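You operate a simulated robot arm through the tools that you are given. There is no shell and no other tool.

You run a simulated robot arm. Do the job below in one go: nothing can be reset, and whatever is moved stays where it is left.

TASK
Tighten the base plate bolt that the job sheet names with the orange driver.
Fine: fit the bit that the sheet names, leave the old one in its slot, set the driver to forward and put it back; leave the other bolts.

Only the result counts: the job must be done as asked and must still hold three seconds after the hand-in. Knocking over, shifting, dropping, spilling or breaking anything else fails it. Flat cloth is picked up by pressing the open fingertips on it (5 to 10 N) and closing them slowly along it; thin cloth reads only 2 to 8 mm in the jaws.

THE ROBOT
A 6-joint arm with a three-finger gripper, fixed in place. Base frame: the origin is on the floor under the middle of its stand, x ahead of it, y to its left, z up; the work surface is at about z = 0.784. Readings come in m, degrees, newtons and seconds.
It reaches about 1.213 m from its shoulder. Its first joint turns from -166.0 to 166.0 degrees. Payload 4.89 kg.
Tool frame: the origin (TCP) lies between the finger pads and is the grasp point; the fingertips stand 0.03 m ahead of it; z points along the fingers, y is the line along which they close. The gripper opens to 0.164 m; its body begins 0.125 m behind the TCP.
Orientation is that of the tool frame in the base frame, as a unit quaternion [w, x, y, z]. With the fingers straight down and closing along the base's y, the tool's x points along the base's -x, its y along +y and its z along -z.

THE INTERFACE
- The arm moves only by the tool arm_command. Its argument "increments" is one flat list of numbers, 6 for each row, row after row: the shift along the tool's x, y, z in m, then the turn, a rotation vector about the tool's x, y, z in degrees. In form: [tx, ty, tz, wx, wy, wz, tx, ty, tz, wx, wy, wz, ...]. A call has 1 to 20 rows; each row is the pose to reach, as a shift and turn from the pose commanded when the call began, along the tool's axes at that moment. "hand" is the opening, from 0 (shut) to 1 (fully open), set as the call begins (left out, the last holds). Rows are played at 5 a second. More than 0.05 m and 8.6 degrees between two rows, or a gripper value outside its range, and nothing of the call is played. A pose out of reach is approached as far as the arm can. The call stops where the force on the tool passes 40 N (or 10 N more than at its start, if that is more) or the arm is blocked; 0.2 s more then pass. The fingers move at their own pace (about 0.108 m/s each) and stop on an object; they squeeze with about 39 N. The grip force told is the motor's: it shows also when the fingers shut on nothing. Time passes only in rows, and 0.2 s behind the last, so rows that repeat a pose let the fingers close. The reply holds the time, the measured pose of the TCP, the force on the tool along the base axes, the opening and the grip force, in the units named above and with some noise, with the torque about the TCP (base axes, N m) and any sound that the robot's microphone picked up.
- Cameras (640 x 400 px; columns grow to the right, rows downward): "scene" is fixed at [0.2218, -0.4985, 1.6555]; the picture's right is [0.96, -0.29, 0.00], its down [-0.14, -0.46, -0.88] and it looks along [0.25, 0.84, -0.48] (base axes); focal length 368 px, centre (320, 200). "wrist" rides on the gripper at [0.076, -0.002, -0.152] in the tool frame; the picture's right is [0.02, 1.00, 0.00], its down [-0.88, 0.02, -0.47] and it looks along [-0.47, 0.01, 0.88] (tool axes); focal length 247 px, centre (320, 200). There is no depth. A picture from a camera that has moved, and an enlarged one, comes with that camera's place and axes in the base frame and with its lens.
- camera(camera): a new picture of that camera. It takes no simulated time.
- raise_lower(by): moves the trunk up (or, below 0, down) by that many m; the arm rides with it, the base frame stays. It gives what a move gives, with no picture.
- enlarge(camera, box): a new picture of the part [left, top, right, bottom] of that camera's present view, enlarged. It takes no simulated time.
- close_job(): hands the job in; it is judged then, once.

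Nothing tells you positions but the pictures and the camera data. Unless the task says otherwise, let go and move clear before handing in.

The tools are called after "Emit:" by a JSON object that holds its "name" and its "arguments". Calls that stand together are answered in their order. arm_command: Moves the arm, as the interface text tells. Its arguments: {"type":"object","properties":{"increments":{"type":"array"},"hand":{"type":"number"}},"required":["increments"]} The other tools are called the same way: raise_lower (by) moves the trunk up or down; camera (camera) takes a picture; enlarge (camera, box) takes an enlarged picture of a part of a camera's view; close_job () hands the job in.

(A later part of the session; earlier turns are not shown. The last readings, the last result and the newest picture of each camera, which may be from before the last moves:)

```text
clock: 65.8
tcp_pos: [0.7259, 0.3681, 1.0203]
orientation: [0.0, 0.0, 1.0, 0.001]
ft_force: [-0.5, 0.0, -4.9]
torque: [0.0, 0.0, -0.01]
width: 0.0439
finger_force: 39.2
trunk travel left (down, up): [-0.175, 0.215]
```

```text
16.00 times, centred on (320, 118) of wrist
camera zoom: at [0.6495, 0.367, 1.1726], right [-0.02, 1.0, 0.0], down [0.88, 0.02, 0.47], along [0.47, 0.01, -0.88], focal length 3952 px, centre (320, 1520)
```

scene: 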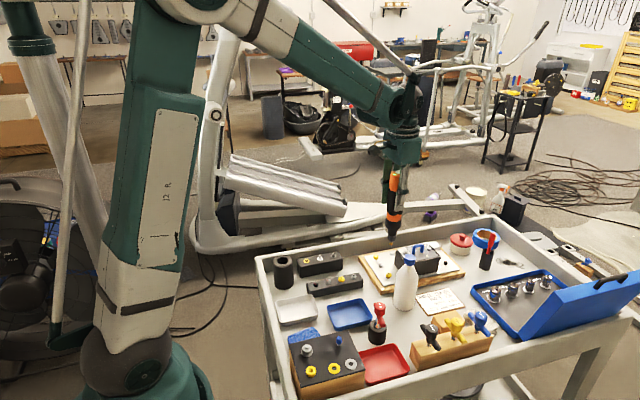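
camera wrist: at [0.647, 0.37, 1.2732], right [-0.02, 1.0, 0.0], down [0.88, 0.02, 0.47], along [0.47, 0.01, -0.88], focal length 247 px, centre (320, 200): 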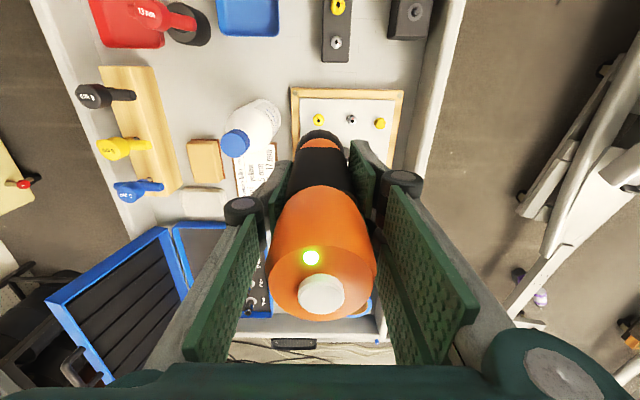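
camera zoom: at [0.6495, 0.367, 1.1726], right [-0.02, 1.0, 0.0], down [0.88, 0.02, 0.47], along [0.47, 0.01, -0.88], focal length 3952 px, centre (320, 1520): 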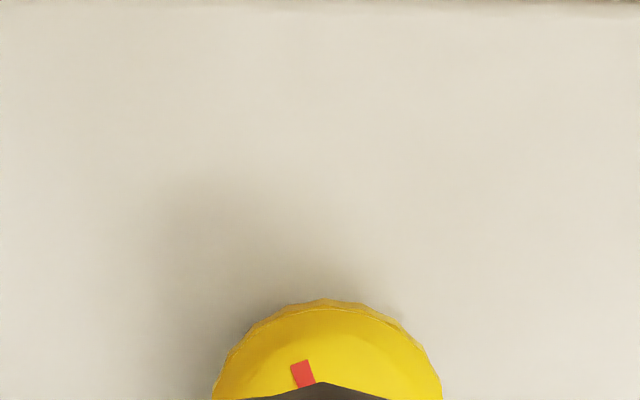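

Nearly concentric, about 5 mm above the socket. Easing down to touch.

Emit:
{"name": "arm_command", "arguments": {"increments": [0.0004, 0.0003, 0.002, 0, 0, 0, 0.0004, 0.0003, 0.004, 0, 0, 0], "hand": 0}}

Emit:
{"name": "enlarge", "arguments": {"camera": "scene", "box": [380, 254, 404, 278]}}

Emit:
{"name": "enlarge", "arguments": {"camera": "wrist", "box": [300, 108, 340, 133]}}

```text
clock: 66.4
tcp_pos: [0.7253, 0.3686, 1.0169]
orientation: [0.0, 0.0, 1.0, 0.001]
ft_force: [-0.9, 0.0, -5.1]
torque: [-0.02, 0.02, 0.01]
width: 0.0437
finger_force: 39.2
trunk travel left (down, up): [-0.175, 0.215]
```

```text
16.00 times, centred on (392, 266) of scene
camera zoom: at [0.2218, -0.4985, 1.6555], right [0.96, -0.29, 0.0], down [-0.14, -0.46, -0.88], along [0.25, 0.84, -0.48], focal length 5880 px, centre (-832, -856)
```

zoom: 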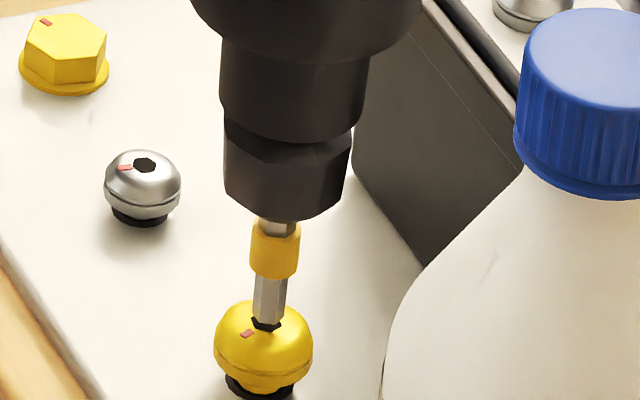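

```text
16.00 times, centred on (320, 120) of wrist
camera zoom: at [0.6492, 0.3672, 1.1687], right [-0.02, 1.0, 0.0], down [0.88, 0.02, 0.47], along [0.47, 0.01, -0.88], focal length 3952 px, centre (320, 1472)
```

zoom: 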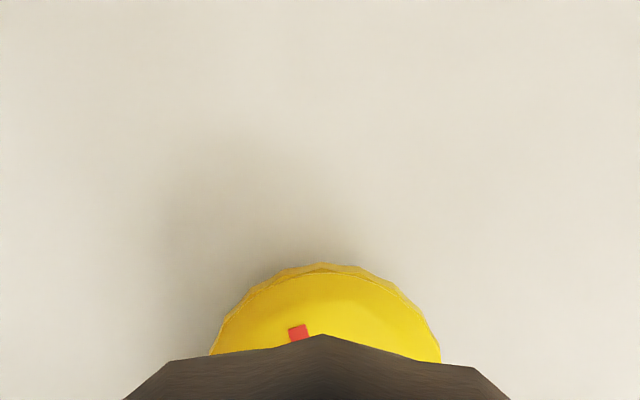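

The tip is right over the socket. Lowering in 1 mm steps until it touches.

Emit:
{"name": "arm_command", "arguments": {"increments": [0, 0, 0.001, 0, 0, 0, 0, 0, 0.002, 0, 0, 0], "hand": 0}}

Emit:
{"name": "enlarge", "arguments": {"camera": "scene", "box": [380, 258, 404, 282]}}

```text
clock: 67.0
tcp_pos: [0.7253, 0.3687, 1.0147]
orientation: [-0.001, 0.0, 1.0, 0.0]
ft_force: [0.4, -0.4, -5.3]
torque: [-0.03, -0.02, 0.01]
width: 0.0443
finger_force: 39.2
trunk travel left (down, up): [-0.175, 0.215]
```

```text
16.00 times, centred on (392, 270) of scene
camera zoom: at [0.2218, -0.4985, 1.6555], right [0.96, -0.29, 0.0], down [-0.14, -0.46, -0.88], along [0.25, 0.84, -0.48], focal length 5880 px, centre (-832, -920)
```

zoom: 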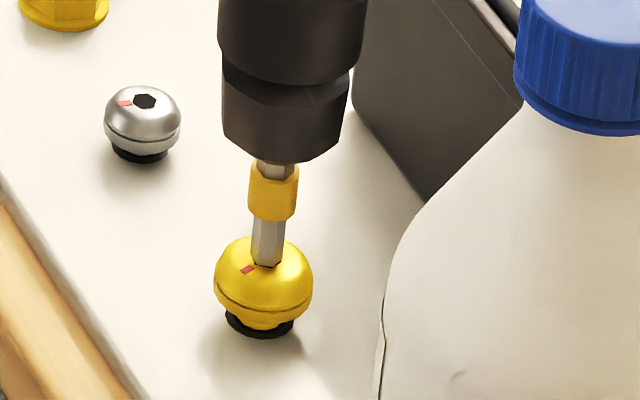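

Emit:
{"name": "arm_command", "arguments": {"increments": [0, 0.0002, 0.001, 0, 0, 0, 0, 0.0002, 0.002, 0, 0, 0], "hand": 0}}

Emit:
{"name": "enlarge", "arguments": {"camera": "scene", "box": [380, 258, 404, 282]}}

```text
clock: 67.6
tcp_pos: [0.7265, 0.3693, 1.0131]
orientation: [-0.001, 0.0, 1.0, 0.001]
ft_force: [-0.7, -0.1, -5.0]
torque: [0.01, -0.05, -0.01]
width: 0.0438
finger_force: 39.1
trunk travel left (down, up): [-0.175, 0.215]
```

```text
16.00 times, centred on (392, 270) of scene
camera zoom: at [0.2218, -0.4985, 1.6555], right [0.96, -0.29, 0.0], down [-0.14, -0.46, -0.88], along [0.25, 0.84, -0.48], focal length 5880 px, centre (-832, -920)
```

zoom: 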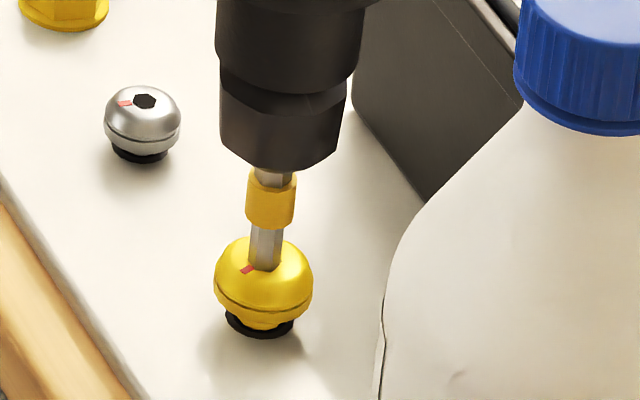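

Emit:
{"name": "enlarge", "arguments": {"camera": "wrist", "box": [300, 108, 340, 133]}}

Emit:
{"name": "enlarge", "arguments": {"camera": "scene", "box": [384, 262, 396, 278]}}

```text
16.00 times, centred on (320, 120) of wrist
camera zoom: at [0.6488, 0.3675, 1.1647], right [-0.02, 1.0, 0.0], down [0.88, 0.02, 0.47], along [0.47, 0.01, -0.88], focal length 3952 px, centre (320, 1472)
```

zoom: 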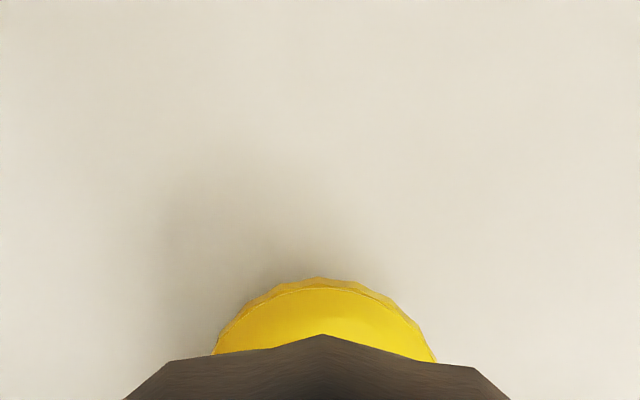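

```text
16.00 times, centred on (390, 270) of scene
camera zoom: at [0.2218, -0.4985, 1.6555], right [0.96, -0.29, 0.0], down [-0.14, -0.46, -0.88], along [0.25, 0.84, -0.48], focal length 5880 px, centre (-800, -920)
```

zoom: 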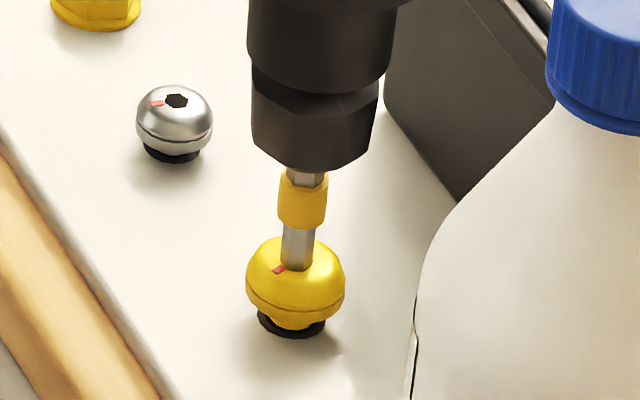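

In the wrist view it is centred. Lowering another 2 mm to see whether the bit is entering the socket.

Emit:
{"name": "arm_command", "arguments": {"increments": [-0.0003, 0, 0.001, 0, 0, 0, -0.0003, 0, 0.002, 0, 0, 0], "hand": 0}}

Emit:
{"name": "enlarge", "arguments": {"camera": "scene", "box": [384, 262, 396, 278]}}

```text
clock: 68.2
tcp_pos: [0.7262, 0.3693, 1.0101]
orientation: [0.0, 0.0, 1.0, 0.0]
ft_force: [-0.2, -0.5, -4.5]
torque: [0.03, 0.0, 0.01]
width: 0.0444
finger_force: 39.1
trunk travel left (down, up): [-0.175, 0.215]
```

```text
16.00 times, centred on (390, 270) of scene
camera zoom: at [0.2218, -0.4985, 1.6555], right [0.96, -0.29, 0.0], down [-0.14, -0.46, -0.88], along [0.25, 0.84, -0.48], focal length 5880 px, centre (-800, -920)
```

zoom: 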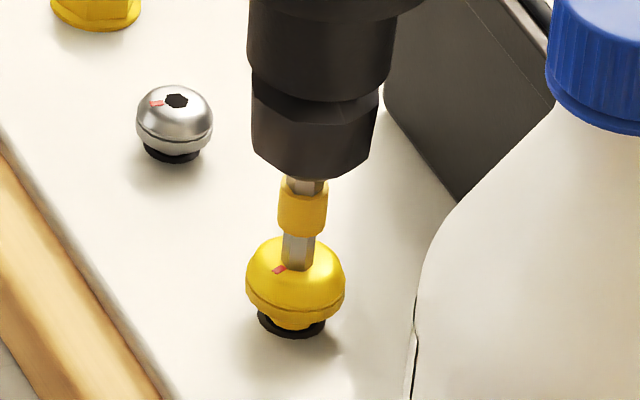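

The visible end stays put while the collar comes down: the bit is entering the socket. Continuing until it seats.

Emit:
{"name": "arm_command", "arguments": {"increments": [0, 0, 0.001, 0, 0, 0, 0, 0, 0.002, 0, 0, 0], "hand": 0}}

Emit:
{"name": "enlarge", "arguments": {"camera": "scene", "box": [384, 262, 396, 278]}}

```text
clock: 68.8
tcp_pos: [0.7265, 0.3686, 1.0086]
orientation: [-0.001, 0.0, 1.0, 0.001]
ft_force: [0.5, -0.1, 0.1]
torque: [-0.03, -0.05, 0.0]
width: 0.044
finger_force: 38.8
trunk travel left (down, up): [-0.175, 0.215]
```

```text
16.00 times, centred on (390, 270) of scene
camera zoom: at [0.2218, -0.4985, 1.6555], right [0.96, -0.29, 0.0], down [-0.14, -0.46, -0.88], along [0.25, 0.84, -0.48], focal length 5880 px, centre (-800, -920)
```

zoom: 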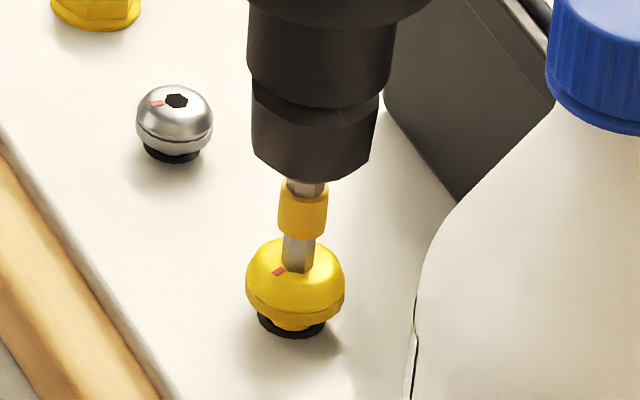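

Seated with about 5 N. Pressing slightly more to see if the driver starts.

Emit:
{"name": "arm_command", "arguments": {"increments": [0, 0, 0.0005, 0, 0, 0, 0, 0, 0.001, 0, 0, 0, 0, 0, 0.001, 0, 0, 0], "hand": 0}}

Emit:
{"name": "enlarge", "arguments": {"camera": "scene", "box": [384, 262, 396, 278]}}

```text
clock: 69.6
tcp_pos: [0.7266, 0.369, 1.008]
orientation: [0.0, 0.0, 1.0, 0.001]
ft_force: [1.9, 5.8, 1.1]
torque: [1.1, -0.39, 0.06]
width: 0.0437
finger_force: 39.3
trunk travel left (down, up): [-0.175, 0.215]
```

```text
16.00 times, centred on (390, 270) of scene
camera zoom: at [0.2218, -0.4985, 1.6555], right [0.96, -0.29, 0.0], down [-0.14, -0.46, -0.88], along [0.25, 0.84, -0.48], focal length 5880 px, centre (-800, -920)
```

zoom: 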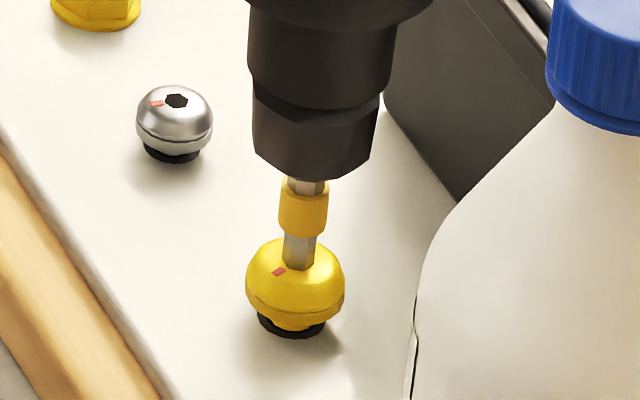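

Emit:
{"name": "arm_command", "arguments": {"increments": [-0.0002, 0.0005, 0.0005, 0, 0, 0, -0.0002, 0.0005, 0.0015, 0, 0, 0, -0.0002, 0.0005, 0.0015, 0, 0, 0], "hand": 0}}

Emit:
{"name": "enlarge", "arguments": {"camera": "scene", "box": [384, 262, 396, 278]}}

```text
clock: 70.4
tcp_pos: [0.7246, 0.3688, 1.0073]
orientation: [0.001, 0.0, 1.0, 0.0]
ft_force: [1.1, 0.1, 0.6]
torque: [-0.01, -0.24, 0.04]
width: 0.0437
finger_force: 38.3
trunk travel left (down, up): [-0.175, 0.215]
```

```text
16.00 times, centred on (390, 270) of scene
camera zoom: at [0.2218, -0.4985, 1.6555], right [0.96, -0.29, 0.0], down [-0.14, -0.46, -0.88], along [0.25, 0.84, -0.48], focal length 5880 px, centre (-800, -920)
```

zoom: 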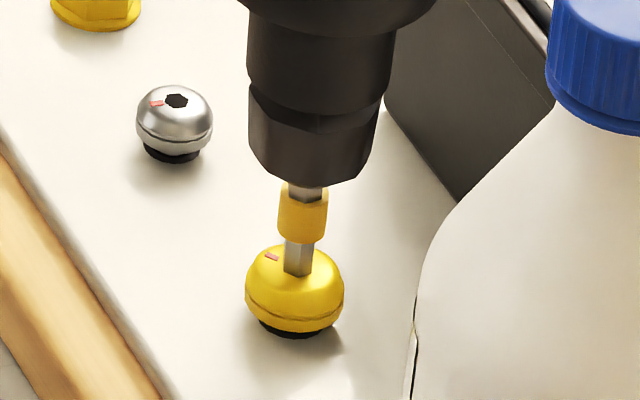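

The bolt is turning clockwise and going down — the driver runs while pressed. Following it down.

Emit:
{"name": "arm_command", "arguments": {"increments": [-0.0003, 0, 0.0005, 0, 0, 0, -0.0003, 0, 0.001, 0, 0, 0, -0.0003, 0, 0.0015, 0, 0, 0, -0.0003, 0, 0.002, 0, 0, 0], "hand": 0}}

Emit:
{"name": "enlarge", "arguments": {"camera": "scene", "box": [384, 262, 396, 278]}}

```text
clock: 71.4
tcp_pos: [0.7261, 0.3697, 1.004]
orientation: [0.001, 0.0, 1.0, 0.001]
ft_force: [-1.9, -3.1, 0.2]
torque: [-0.54, 0.47, -0.03]
width: 0.0441
finger_force: 39.2
trunk travel left (down, up): [-0.175, 0.215]
```

```text
16.00 times, centred on (390, 270) of scene
camera zoom: at [0.2218, -0.4985, 1.6555], right [0.96, -0.29, 0.0], down [-0.14, -0.46, -0.88], along [0.25, 0.84, -0.48], focal length 5880 px, centre (-800, -920)
```

zoom: 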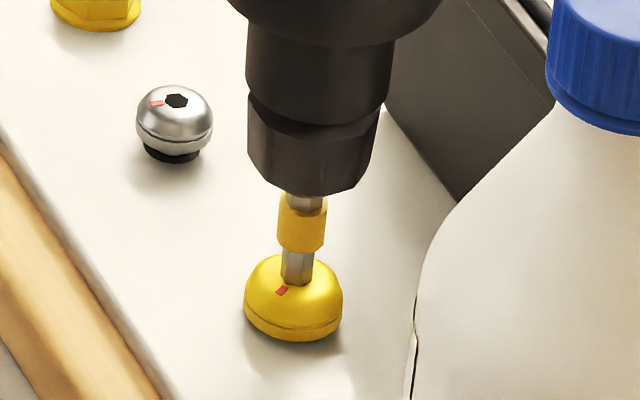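

The head is almost down on the plate. Continuing to follow until the driver clicks or stops.

Emit:
{"name": "arm_command", "arguments": {"increments": [0, -0.0003, 0.0005, 0, 0, 0, 0, -0.0003, 0.001, 0, 0, 0, 0, -0.0003, 0.0015, 0, 0, 0, 0, -0.0003, 0.0015, 0, 0, 0], "hand": 0}}

Emit:
{"name": "enlarge", "arguments": {"camera": "scene", "box": [384, 262, 396, 278]}}

```text
clock: 72.4
tcp_pos: [0.7265, 0.3698, 1.0015]
orientation: [0.0, 0.0, 1.0, 0.001]
ft_force: [-3.4, -1.6, -0.3]
torque: [-0.32, 0.42, 0.02]
width: 0.0436
finger_force: 38.6
trunk travel left (down, up): [-0.175, 0.215]
```

```text
16.00 times, centred on (390, 270) of scene
camera zoom: at [0.2218, -0.4985, 1.6555], right [0.96, -0.29, 0.0], down [-0.14, -0.46, -0.88], along [0.25, 0.84, -0.48], focal length 5880 px, centre (-800, -920)
```

zoom: 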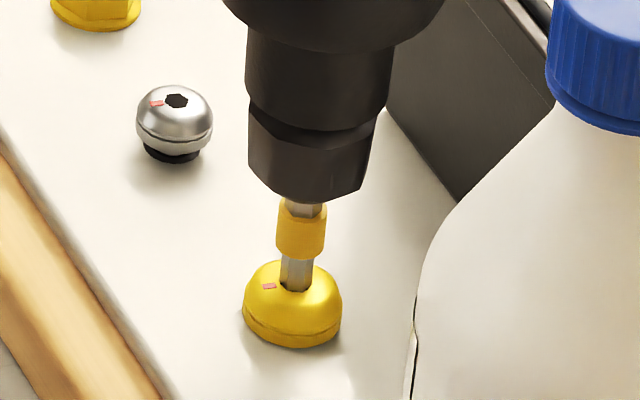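

Emit:
{"name": "arm_command", "arguments": {"increments": [0.0004, -0.0002, 0.0005, 0, 0, 0, 0.0004, -0.0002, 0.001, 0, 0, 0, 0.0004, -0.0002, 0.0015, 0, 0, 0, 0.0004, -0.0002, 0.0015, 0, 0, 0], "hand": 0}}

Emit:
{"name": "enlarge", "arguments": {"camera": "scene", "box": [384, 262, 396, 278]}}

```text
clock: 73.4
tcp_pos: [0.7262, 0.37, 1.0009]
orientation: [0.0, 0.0, 1.0, 0.002]
ft_force: [3.0, 3.2, 1.1]
torque: [0.51, -0.6, 0.05]
width: 0.044
finger_force: 39.7
trunk travel left (down, up): [-0.175, 0.215]
```

```text
16.00 times, centred on (390, 270) of scene
camera zoom: at [0.2218, -0.4985, 1.6555], right [0.96, -0.29, 0.0], down [-0.14, -0.46, -0.88], along [0.25, 0.84, -0.48], focal length 5880 px, centre (-800, -920)
```

zoom: 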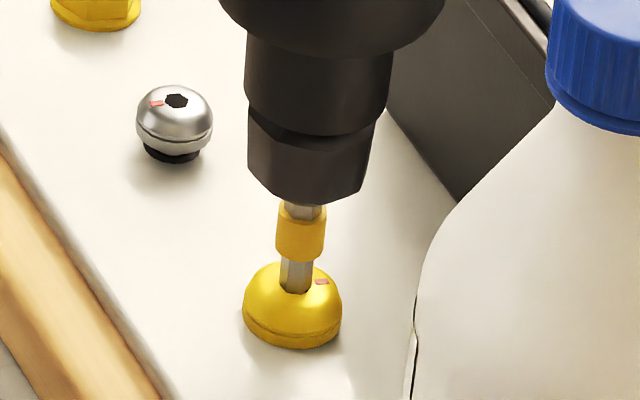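

Emit:
{"name": "arm_command", "arguments": {"increments": [-0.0003, 0.0002, 0.0005, 0, 0, 0, -0.0003, 0.0002, 0.001, 0, 0, 0, -0.0003, 0.0002, 0.001, 0, 0, 0, -0.0003, 0.0002, 0.001, 0, 0, 0], "hand": 0}}

Emit:
{"name": "enlarge", "arguments": {"camera": "scene", "box": [384, 262, 396, 278]}}

```text
clock: 74.4
tcp_pos: [0.7262, 0.3693, 1.0003]
orientation: [0.0, 0.0, 1.0, 0.002]
ft_force: [-4.1, 0.2, 1.1]
torque: [0.11, 0.58, 0.03]
width: 0.0439
finger_force: 39.2
trunk travel left (down, up): [-0.175, 0.215]
```

```text
16.00 times, centred on (390, 270) of scene
camera zoom: at [0.2218, -0.4985, 1.6555], right [0.96, -0.29, 0.0], down [-0.14, -0.46, -0.88], along [0.25, 0.84, -0.48], focal length 5880 px, centre (-800, -920)
```

zoom: 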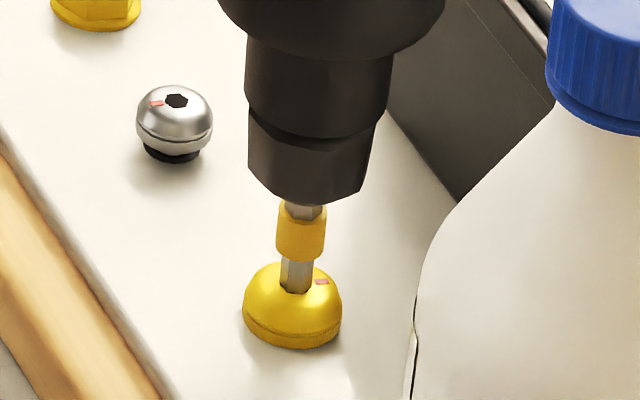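

The mark has stopped turning. Pressing a little more firmly to be sure it is fully tight.

Emit:
{"name": "arm_command", "arguments": {"increments": [0.0003, 0, 0.0005, 0, 0, 0, 0.0003, 0, 0.001, 0, 0, 0, 0.0003, 0, 0.0015, 0, 0, 0, 0.0003, 0, 0.0015, 0, 0, 0], "hand": 0}}

Emit:
{"name": "enlarge", "arguments": {"camera": "scene", "box": [384, 262, 396, 278]}}

```text
clock: 75.4
tcp_pos: [0.7262, 0.3691, 0.998]
orientation: [0.0, 0.0, 1.0, 0.001]
ft_force: [1.6, 1.8, 3.2]
torque: [0.35, -0.38, 0.01]
width: 0.0439
finger_force: 38.7
trunk travel left (down, up): [-0.175, 0.215]
```

```text
16.00 times, centred on (390, 270) of scene
camera zoom: at [0.2218, -0.4985, 1.6555], right [0.96, -0.29, 0.0], down [-0.14, -0.46, -0.88], along [0.25, 0.84, -0.48], focal length 5880 px, centre (-800, -920)
```

zoom: 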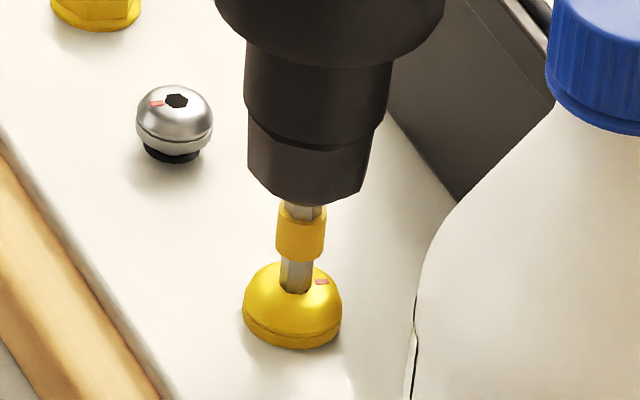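

Emit:
{"name": "arm_command", "arguments": {"increments": [0, 0, 0.001, 0, 0, 0, 0, 0, 0.002, 0, 0, 0, 0, 0, 0.003, 0, 0, 0, 0, 0, 0.003, 0, 0, 0, 0, 0, 0.003, 0, 0, 0], "hand": 0}}

Emit:
{"name": "enlarge", "arguments": {"camera": "scene", "box": [384, 262, 396, 278]}}

```text
clock: 76.6
tcp_pos: [0.7264, 0.3691, 0.9957]
orientation: [0.0, 0.0, 1.0, 0.001]
ft_force: [4.1, 2.0, 4.8]
torque: [0.27, -0.76, 0.02]
width: 0.0442
finger_force: 38.9
trunk travel left (down, up): [-0.175, 0.215]
```

```text
16.00 times, centred on (390, 270) of scene
camera zoom: at [0.2218, -0.4985, 1.6555], right [0.96, -0.29, 0.0], down [-0.14, -0.46, -0.88], along [0.25, 0.84, -0.48], focal length 5880 px, centre (-800, -920)
```

zoom: 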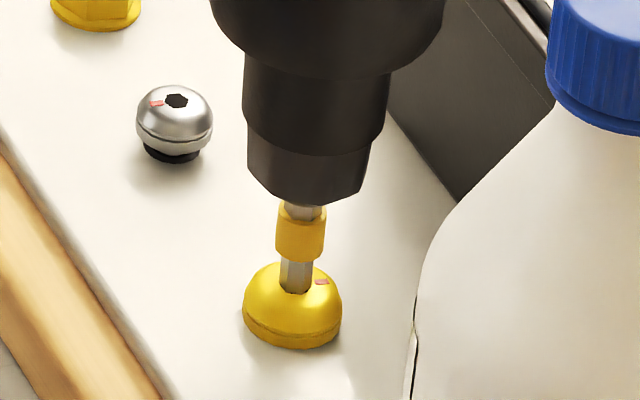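

Emit:
{"name": "camera", "arguments": {"camera": "wrist"}}

Emit:
{"name": "enlarge", "arguments": {"camera": "scene", "box": [370, 255, 410, 285]}}

Emit:
{"name": "enlarge", "arguments": {"camera": "scene", "box": [350, 180, 450, 280]}}

```text
taken
camera wrist: at [0.6492, 0.3674, 1.1476], right [-0.02, 1.0, 0.0], down [0.88, 0.02, 0.47], along [0.47, 0.01, -0.88], focal length 247 px, centre (320, 200)
```

wrist: 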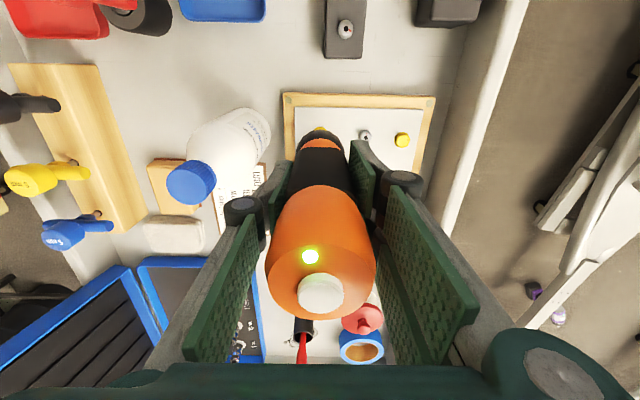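

```text
13.33 times, centred on (390, 270) of scene
camera zoom: at [0.2218, -0.4985, 1.6555], right [0.96, -0.29, 0.0], down [-0.14, -0.46, -0.88], along [0.25, 0.84, -0.48], focal length 4900 px, centre (-613, -733)
```

zoom: 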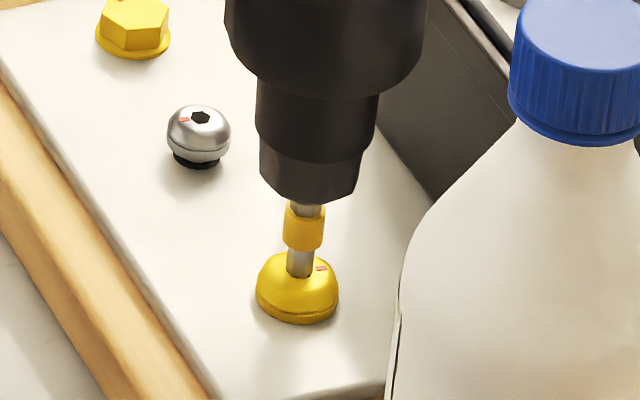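

```text
4.00 times, centred on (400, 230) of scene
camera zoom: at [0.2218, -0.4985, 1.6555], right [0.96, -0.29, 0.0], down [-0.14, -0.46, -0.88], along [0.25, 0.84, -0.48], focal length 1470 px, centre (0, 80)
```

zoom: 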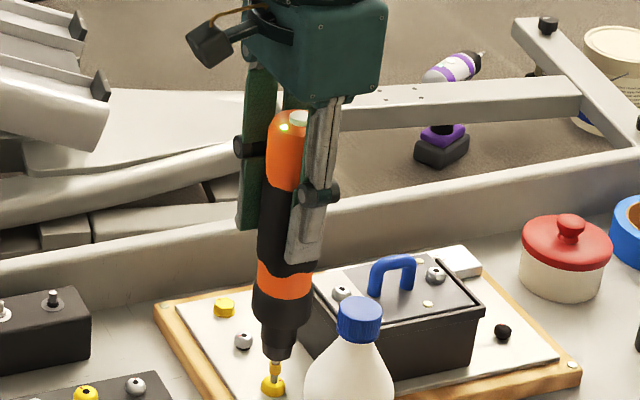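

The bolt head now sits down on the plate and the mark has held still for 3 s. I lift the driver straight up and inspect the bolt.

Emit:
{"name": "arm_command", "arguments": {"increments": [0, 0, -0.003, 0, 0, 0, 0, 0, -0.006, 0, 0, 0, 0, 0, -0.01, 0, 0, 0, 0, 0, -0.015, 0, 0, 0, 0, 0, -0.025, 0, 0, 0, 0, 0, -0.04, 0, 0, 0, 0, 0, -0.04, 0, 0, 0], "hand": 0}}

Emit:
{"name": "enlarge", "arguments": {"camera": "scene", "box": [370, 250, 410, 285]}}

Emit:
{"name": "enlarge", "arguments": {"camera": "wrist", "box": [290, 90, 410, 150]}}

```text
clock: 78.2
tcp_pos: [0.7248, 0.3695, 1.0356]
orientation: [-0.001, 0.0, 1.0, 0.0]
ft_force: [0.5, 0.4, -4.9]
torque: [-0.02, 0.02, 0.01]
width: 0.0437
finger_force: 38.4
trunk travel left (down, up): [-0.175, 0.215]
```

```text
11.43 times, centred on (390, 268) of scene
camera zoom: at [0.2218, -0.4985, 1.6555], right [0.96, -0.29, 0.0], down [-0.14, -0.46, -0.88], along [0.25, 0.84, -0.48], focal length 4200 px, centre (-480, -571)
```

zoom: 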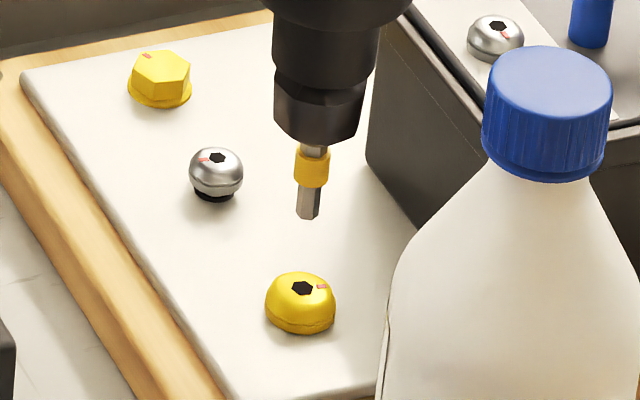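

```text
5.33 times, centred on (350, 120) of wrist
camera zoom: at [0.6483, 0.3682, 1.1867], right [-0.02, 1.0, 0.0], down [0.88, 0.02, 0.47], along [0.47, 0.01, -0.88], focal length 1317 px, centre (160, 627)
```

zoom: 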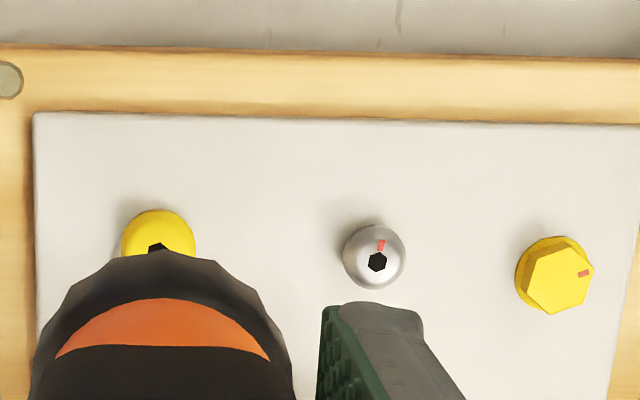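

The bit came out with the driver. Zooming on the bolt to check it is fully seated.

Emit:
{"name": "enlarge", "arguments": {"camera": "scene", "box": [380, 262, 400, 280]}}

```text
16.00 times, centred on (390, 271) of scene
camera zoom: at [0.2218, -0.4985, 1.6555], right [0.96, -0.29, 0.0], down [-0.14, -0.46, -0.88], along [0.25, 0.84, -0.48], focal length 5880 px, centre (-800, -936)
```

zoom: 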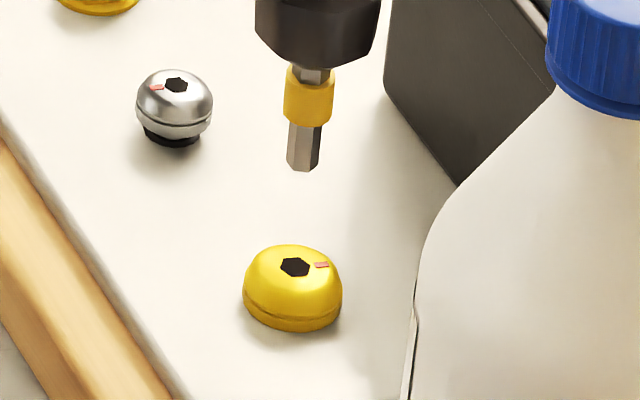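

The yellow bolt sits fully down on the plate and the neighbours are untouched. Now I lift and carry the driver back towards its holder at about (0.3825, 0.4755).

Emit:
{"name": "arm_command", "arguments": {"increments": [0, 0, -0.04, 0, 0, 0, 0, 0, -0.08, 0, 0, 0, 0, 0, -0.124, 0, 0, 0, 0.043, 0.0133, -0.124, 0, 0, 0, 0.086, 0.0266, -0.124, 0, 0, 0, 0.128, 0.04, -0.124, 0, 0, 0, 0.171, 0.0533, -0.124, 0, 0, 0, 0.214, 0.0666, -0.124, 0, 0, 0, 0.257, 0.08, -0.124, 0, 0, 0, 0.3, 0.0932, -0.124, 0, 0, 0, 0.3422, 0.1065, -0.124, 0, 0, 0, 0.3422, 0.1065, -0.124, 0, 0, 0], "hand": 0}}

Emit:
{"name": "camera", "arguments": {"camera": "wrist"}}

Emit:
{"name": "enlarge", "arguments": {"camera": "scene", "box": [240, 190, 320, 290]}}

Emit:
{"name": "enlarge", "arguments": {"camera": "wrist", "box": [280, 85, 360, 165]}}

```text
clock: 80.8
tcp_pos: [0.3836, 0.4774, 1.1615]
orientation: [0.0, 0.0, 1.0, 0.001]
ft_force: [0.1, 0.4, -4.7]
torque: [0.01, 0.01, 0.0]
width: 0.044
finger_force: 38.8
trunk travel left (down, up): [-0.175, 0.215]
```

```text
taken
camera wrist: at [0.3063, 0.4753, 1.3124], right [-0.02, 1.0, 0.0], down [0.88, 0.02, 0.47], along [0.47, 0.01, -0.88], focal length 247 px, centre (320, 200)
```

wrist: 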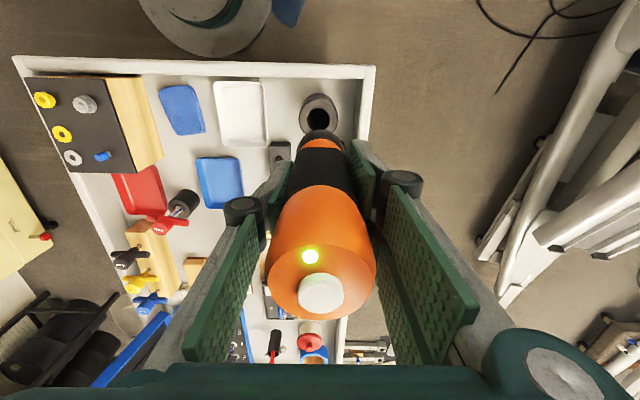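

```text
4.00 times, centred on (280, 240) of scene
camera zoom: at [0.2218, -0.4985, 1.6555], right [0.96, -0.29, 0.0], down [-0.14, -0.46, -0.88], along [0.25, 0.84, -0.48], focal length 1470 px, centre (480, 40)
```

zoom: 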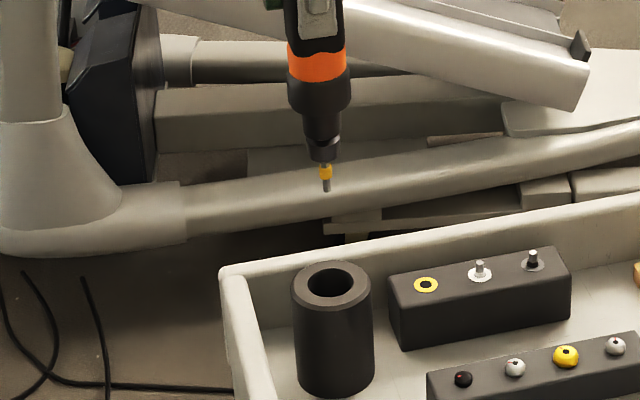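

```text
5.00 times, centred on (320, 125) of wrist
camera zoom: at [0.3063, 0.4753, 1.3124], right [-0.02, 1.0, 0.0], down [0.88, 0.02, 0.47], along [0.47, 0.01, -0.88], focal length 1235 px, centre (320, 575)
```

zoom: 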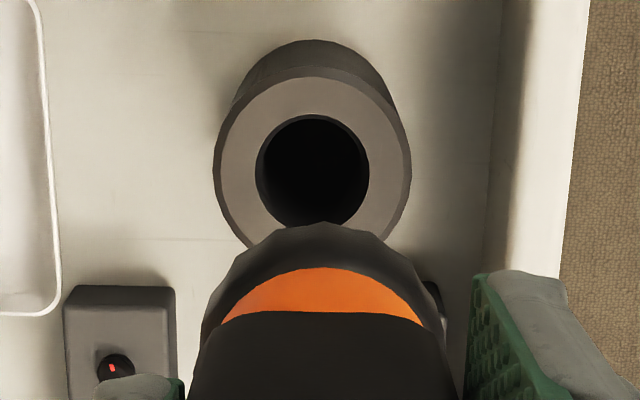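

The hole's centre is about 2 mm off in y and 1.2 mm in x. Correcting and lowering the bit to the rim.

Emit:
{"name": "arm_command", "arguments": {"increments": [0.0012, -0.002, 0.02, 0, 0, 0, 0.0012, -0.002, 0.045, 0, 0, 0, 0.0012, -0.002, 0.07, 0, 0, 0, 0.0012, -0.002, 0.088, 0, 0, 0, 0.0012, -0.002, 0.088, 0, 0, 0], "hand": 0}}

Emit:
{"name": "enlarge", "arguments": {"camera": "scene", "box": [262, 225, 306, 275]}}

Emit:
{"name": "enlarge", "arguments": {"camera": "wrist", "box": [280, 65, 360, 145]}}

```text
clock: 82.0
tcp_pos: [0.3819, 0.472, 1.0721]
orientation: [-0.001, 0.0, 1.0, 0.002]
ft_force: [0.1, 0.1, -4.9]
torque: [-0.03, 0.02, 0.03]
width: 0.0437
finger_force: 39.0
trunk travel left (down, up): [-0.175, 0.215]
```

```text
8.00 times, centred on (284, 250) of scene
camera zoom: at [0.2218, -0.4985, 1.6555], right [0.96, -0.29, 0.0], down [-0.14, -0.46, -0.88], along [0.25, 0.84, -0.48], focal length 2940 px, centre (608, -200)
```

zoom: 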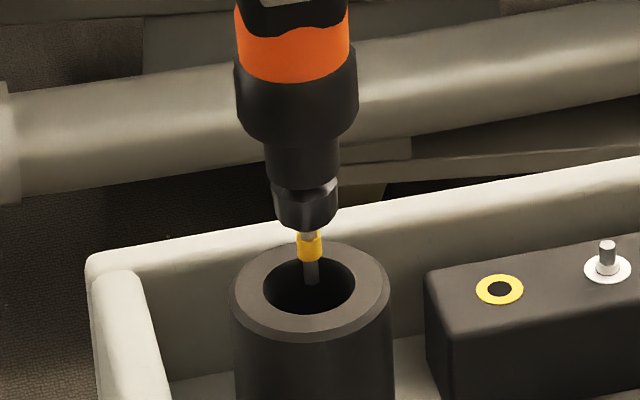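

```text
5.00 times, centred on (320, 105) of wrist
camera zoom: at [0.305, 0.4711, 1.2244], right [-0.02, 1.0, 0.0], down [0.88, 0.02, 0.47], along [0.47, 0.01, -0.88], focal length 1235 px, centre (320, 675)
```

zoom: 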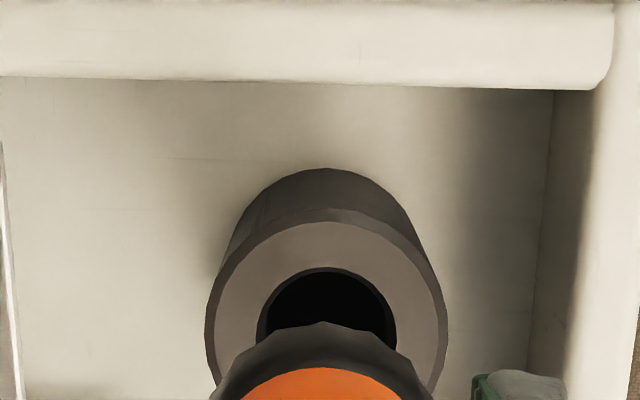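

Emit:
{"name": "arm_command", "arguments": {"increments": [0.0005, 0.0015, 0.01, 0, 0, 0, 0.0005, 0.0015, 0.025, 0, 0, 0, 0.0005, 0.0015, 0.04, 0, 0, 0, 0.0005, 0.0015, 0.055, 0, 0, 0, 0.0005, 0.0015, 0.065, 0, 0, 0, 0.0005, 0.0015, 0.065, 0, 0, 0], "hand": 0}}

Emit:
{"name": "enlarge", "arguments": {"camera": "scene", "box": [262, 225, 306, 275]}}

Emit:
{"name": "enlarge", "arguments": {"camera": "wrist", "box": [280, 65, 360, 145]}}

```text
clock: 83.4
tcp_pos: [0.3823, 0.4757, 1.0054]
orientation: [0.001, 0.001, 1.0, 0.001]
ft_force: [0.3, 0.6, -4.7]
torque: [-0.06, 0.02, -0.02]
width: 0.0436
finger_force: 39.0
trunk travel left (down, up): [-0.175, 0.215]
```

```text
8.00 times, centred on (284, 250) of scene
camera zoom: at [0.2218, -0.4985, 1.6555], right [0.96, -0.29, 0.0], down [-0.14, -0.46, -0.88], along [0.25, 0.84, -0.48], focal length 2940 px, centre (608, -200)
```

zoom: 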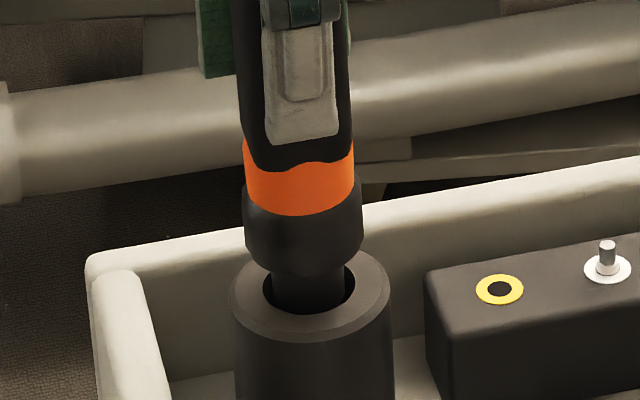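

```text
5.00 times, centred on (320, 105) of wrist
camera zoom: at [0.3049, 0.4739, 1.158], right [-0.02, 1.0, 0.0], down [0.88, 0.02, 0.47], along [0.47, 0.01, -0.88], focal length 1235 px, centre (320, 675)
```

zoom: 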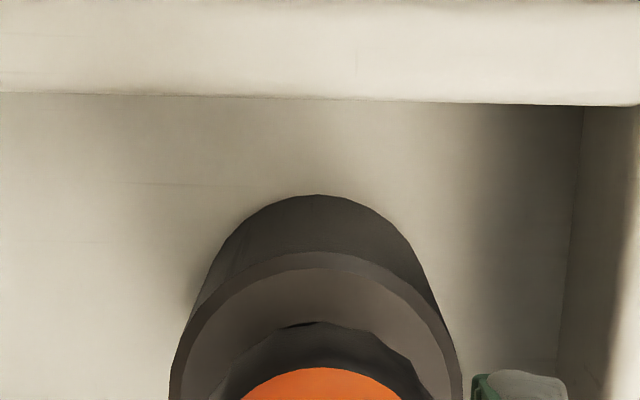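

The nose is going in centred. Lowering slowly until it rests on the holder.

Emit:
{"name": "arm_command", "arguments": {"increments": [0, 0, 0.004, 0, 0, 0, 0, 0, 0.008, 0, 0, 0, 0, 0, 0.012, 0, 0, 0, 0, 0, 0.016, 0, 0, 0], "hand": 0}}

Emit:
{"name": "enlarge", "arguments": {"camera": "scene", "box": [262, 225, 306, 275]}}

```text
clock: 84.4
tcp_pos: [0.3827, 0.4751, 0.9901]
orientation: [0.0, 0.0, 1.0, 0.001]
ft_force: [0.4, 0.1, -4.6]
torque: [-0.02, 0.01, -0.03]
width: 0.0438
finger_force: 38.9
trunk travel left (down, up): [-0.175, 0.215]
```

```text
8.00 times, centred on (284, 250) of scene
camera zoom: at [0.2218, -0.4985, 1.6555], right [0.96, -0.29, 0.0], down [-0.14, -0.46, -0.88], along [0.25, 0.84, -0.48], focal length 2940 px, centre (608, -200)
```

zoom: 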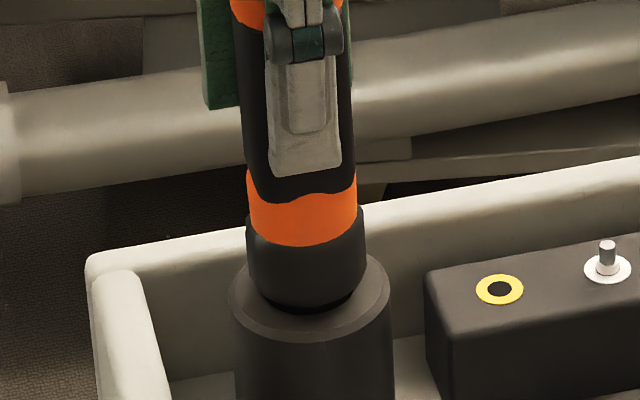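

Emit:
{"name": "arm_command", "arguments": {"increments": [0, 0, 0.002, 0, 0, 0, 0, 0, 0.004, 0, 0, 0], "hand": 0}}

Emit:
{"name": "enlarge", "arguments": {"camera": "scene", "box": [262, 225, 306, 275]}}

```text
clock: 85.0
tcp_pos: [0.3816, 0.4755, 0.9871]
orientation: [0.0, 0.0, 1.0, 0.001]
ft_force: [-1.9, 0.3, -4.0]
torque: [0.05, 0.02, 0.02]
width: 0.0439
finger_force: 39.3
trunk travel left (down, up): [-0.175, 0.215]
```

```text
8.00 times, centred on (284, 250) of scene
camera zoom: at [0.2218, -0.4985, 1.6555], right [0.96, -0.29, 0.0], down [-0.14, -0.46, -0.88], along [0.25, 0.84, -0.48], focal length 2940 px, centre (608, -200)
```

zoom: 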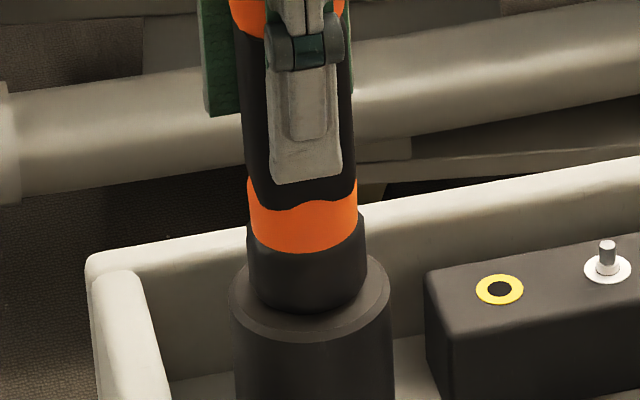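

Emit:
{"name": "arm_command", "arguments": {"increments": [0.0002, 0, 0.001, 0, 0, 0, 0.0002, 0, 0.002, 0, 0, 0], "hand": 0}}

Emit:
{"name": "enlarge", "arguments": {"camera": "scene", "box": [262, 225, 306, 275]}}

```text
clock: 85.6
tcp_pos: [0.3827, 0.4748, 0.9855]
orientation: [0.0, 0.0, 1.0, 0.001]
ft_force: [-0.7, -0.2, -4.5]
torque: [0.01, 0.0, 0.04]
width: 0.0439
finger_force: 38.5
trunk travel left (down, up): [-0.175, 0.215]
```

```text
8.00 times, centred on (284, 250) of scene
camera zoom: at [0.2218, -0.4985, 1.6555], right [0.96, -0.29, 0.0], down [-0.14, -0.46, -0.88], along [0.25, 0.84, -0.48], focal length 2940 px, centre (608, -200)
```

zoom: 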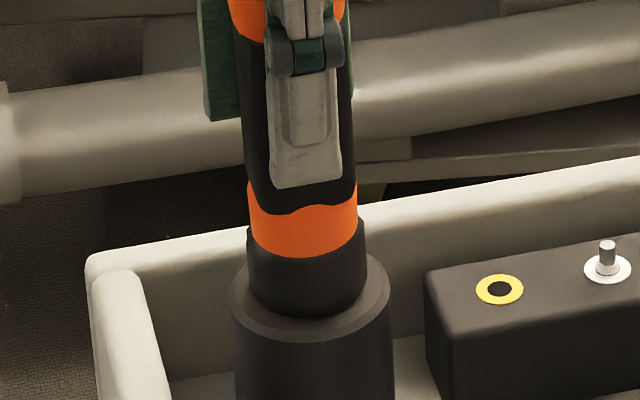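

Emit:
{"name": "arm_command", "arguments": {"increments": [0, 0, 0.001, 0, 0, 0, 0, 0, 0.002, 0, 0, 0], "hand": 0}}

Emit:
{"name": "enlarge", "arguments": {"camera": "scene", "box": [262, 225, 306, 275]}}

```text
clock: 86.2
tcp_pos: [0.3832, 0.4758, 0.9845]
orientation: [0.0, 0.001, 1.0, 0.001]
ft_force: [4.1, 2.7, 30.8]
torque: [0.1, 0.37, 0.11]
width: 0.0442
finger_force: 38.2
trunk travel left (down, up): [-0.175, 0.215]
```

```text
8.00 times, centred on (284, 250) of scene
camera zoom: at [0.2218, -0.4985, 1.6555], right [0.96, -0.29, 0.0], down [-0.14, -0.46, -0.88], along [0.25, 0.84, -0.48], focal length 2940 px, centre (608, -200)
```

zoom: 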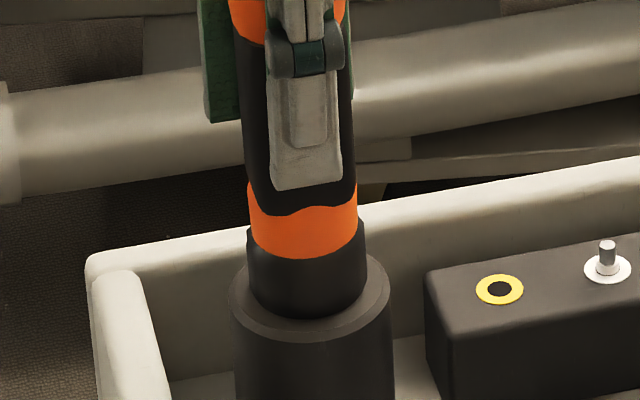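

The driver is seated. Relieving the push a little, then opening the fingers.

Emit:
{"name": "arm_command", "arguments": {"increments": [0, 0, -0.001, 0, 0, 0, 0, 0, -0.001, 0, 0, 0], "hand": 0}}

```text
clock: 86.8
tcp_pos: [0.3825, 0.4749, 0.9835]
orientation: [0.0, 0.0, 1.0, 0.001]
ft_force: [10.1, 0.4, 24.5]
torque: [-0.15, -0.38, 0.04]
width: 0.044
finger_force: 38.4
trunk travel left (down, up): [-0.175, 0.215]
```

Emit:
{"name": "arm_command", "arguments": {"increments": [0.0003, 0, -0.001, 0, 0, 0, 0.0003, 0, -0.0015, 0, 0, 0], "hand": 0}}

```text
clock: 87.4
tcp_pos: [0.3813, 0.4747, 0.9842]
orientation: [0.0, 0.001, 1.0, 0.0]
ft_force: [-0.2, 0.0, -4.2]
torque: [-0.02, 0.0, 0.02]
width: 0.0438
finger_force: 38.6
trunk travel left (down, up): [-0.175, 0.215]
```

Force is back to just the driver's weight, so it is within a millimetre of its seat. Opening the hand.

Emit:
{"name": "arm_command", "arguments": {"increments": [0, 0, 0.0005, 0, 0, 0, 0, 0, 0.0005, 0, 0, 0, 0, 0, 0.0005, 0, 0, 0, 0, 0, 0.0005, 0, 0, 0, 0, 0, 0.0005, 0, 0, 0], "hand": 1}}

Emit:
{"name": "enlarge", "arguments": {"camera": "scene", "box": [240, 190, 320, 290]}}

Emit:
{"name": "camera", "arguments": {"camera": "wrist"}}

```text
clock: 88.6
tcp_pos: [0.3812, 0.4748, 0.9857]
orientation: [0.0, 0.0, 1.0, 0.001]
ft_force: [0.3, 0.0, 0.2]
torque: [0.02, 0.01, -0.02]
width: 0.1643
finger_force: 0.1
trunk travel left (down, up): [-0.175, 0.215]
```

```text
4.00 times, centred on (280, 240) of scene
camera zoom: at [0.2218, -0.4985, 1.6555], right [0.96, -0.29, 0.0], down [-0.14, -0.46, -0.88], along [0.25, 0.84, -0.48], focal length 1470 px, centre (480, 40)
```

zoom: 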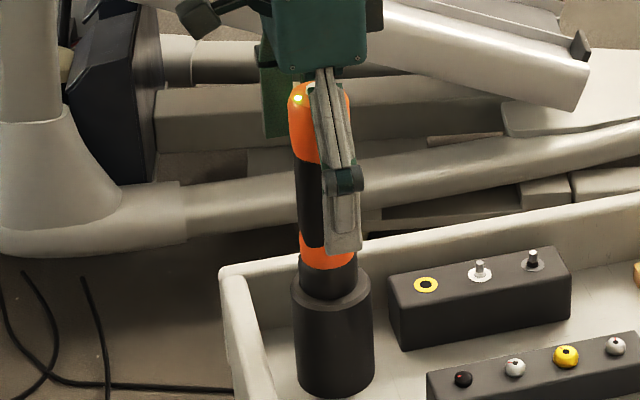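

```text
taken
camera wrist: at [0.305, 0.4734, 1.1371], right [-0.02, 1.0, 0.0], down [0.88, 0.02, 0.47], along [0.47, 0.01, -0.88], focal length 247 px, centre (320, 200)
```

wrist: 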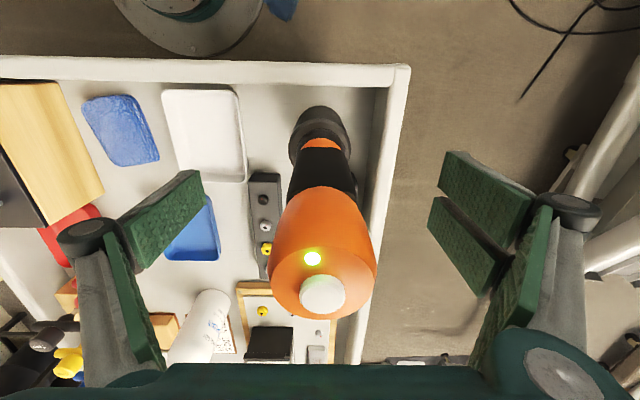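

The driver stands in its holder with the green light on. Raising the open hand straight up, clear of it.

Emit:
{"name": "arm_command", "arguments": {"increments": [0, 0, -0.02, 0, 0, 0, 0, 0, -0.05, 0, 0, 0, 0, 0, -0.09, 0, 0, 0, 0, 0, -0.13, 0, 0, 0, 0, 0, -0.17, 0, 0, 0, 0, 0, -0.21, 0, 0, 0, 0, 0, -0.25, 0, 0, 0, 0, 0, -0.28, 0, 0, 0, 0, 0, -0.28, 0, 0, 0], "hand": 1}}

Emit:
{"name": "camera", "arguments": {"camera": "scene"}}

Emit:
{"name": "enlarge", "arguments": {"camera": "scene", "box": [250, 200, 410, 300]}}

Emit:
{"name": "camera", "arguments": {"camera": "wrist"}}

```text
clock: 90.6
tcp_pos: [0.3824, 0.475, 1.2653]
orientation: [0.0, 0.0, 1.0, 0.001]
ft_force: [-0.8, -0.3, -0.7]
torque: [0.04, 0.0, -0.03]
width: 0.164
finger_force: 0.0
trunk travel left (down, up): [-0.175, 0.215]
```

```text
taken
```

scene: 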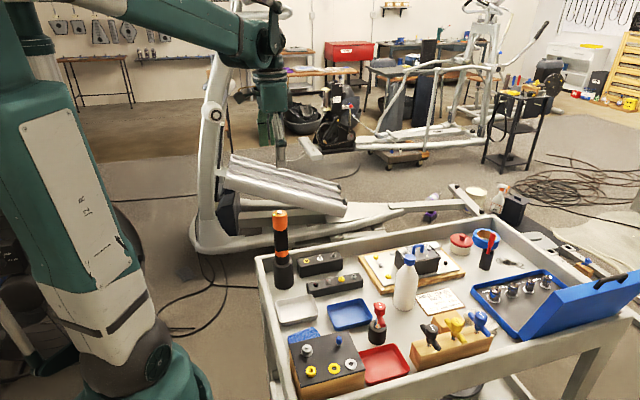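

```text
4.00 times, centred on (330, 250) of scene
camera zoom: at [0.2218, -0.4985, 1.6555], right [0.96, -0.29, 0.0], down [-0.14, -0.46, -0.88], along [0.25, 0.84, -0.48], focal length 1470 px, centre (280, 0)
```

zoom: 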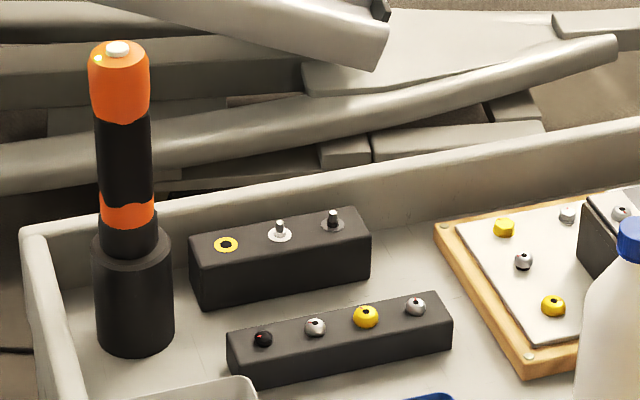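

```text
taken
camera wrist: at [0.305, 0.4736, 1.4173], right [-0.02, 1.0, 0.0], down [0.88, 0.02, 0.47], along [0.47, 0.01, -0.88], focal length 247 px, centre (320, 200)
```

wrist: 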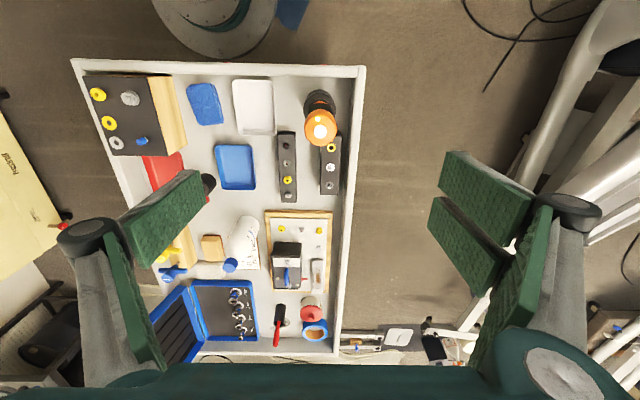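

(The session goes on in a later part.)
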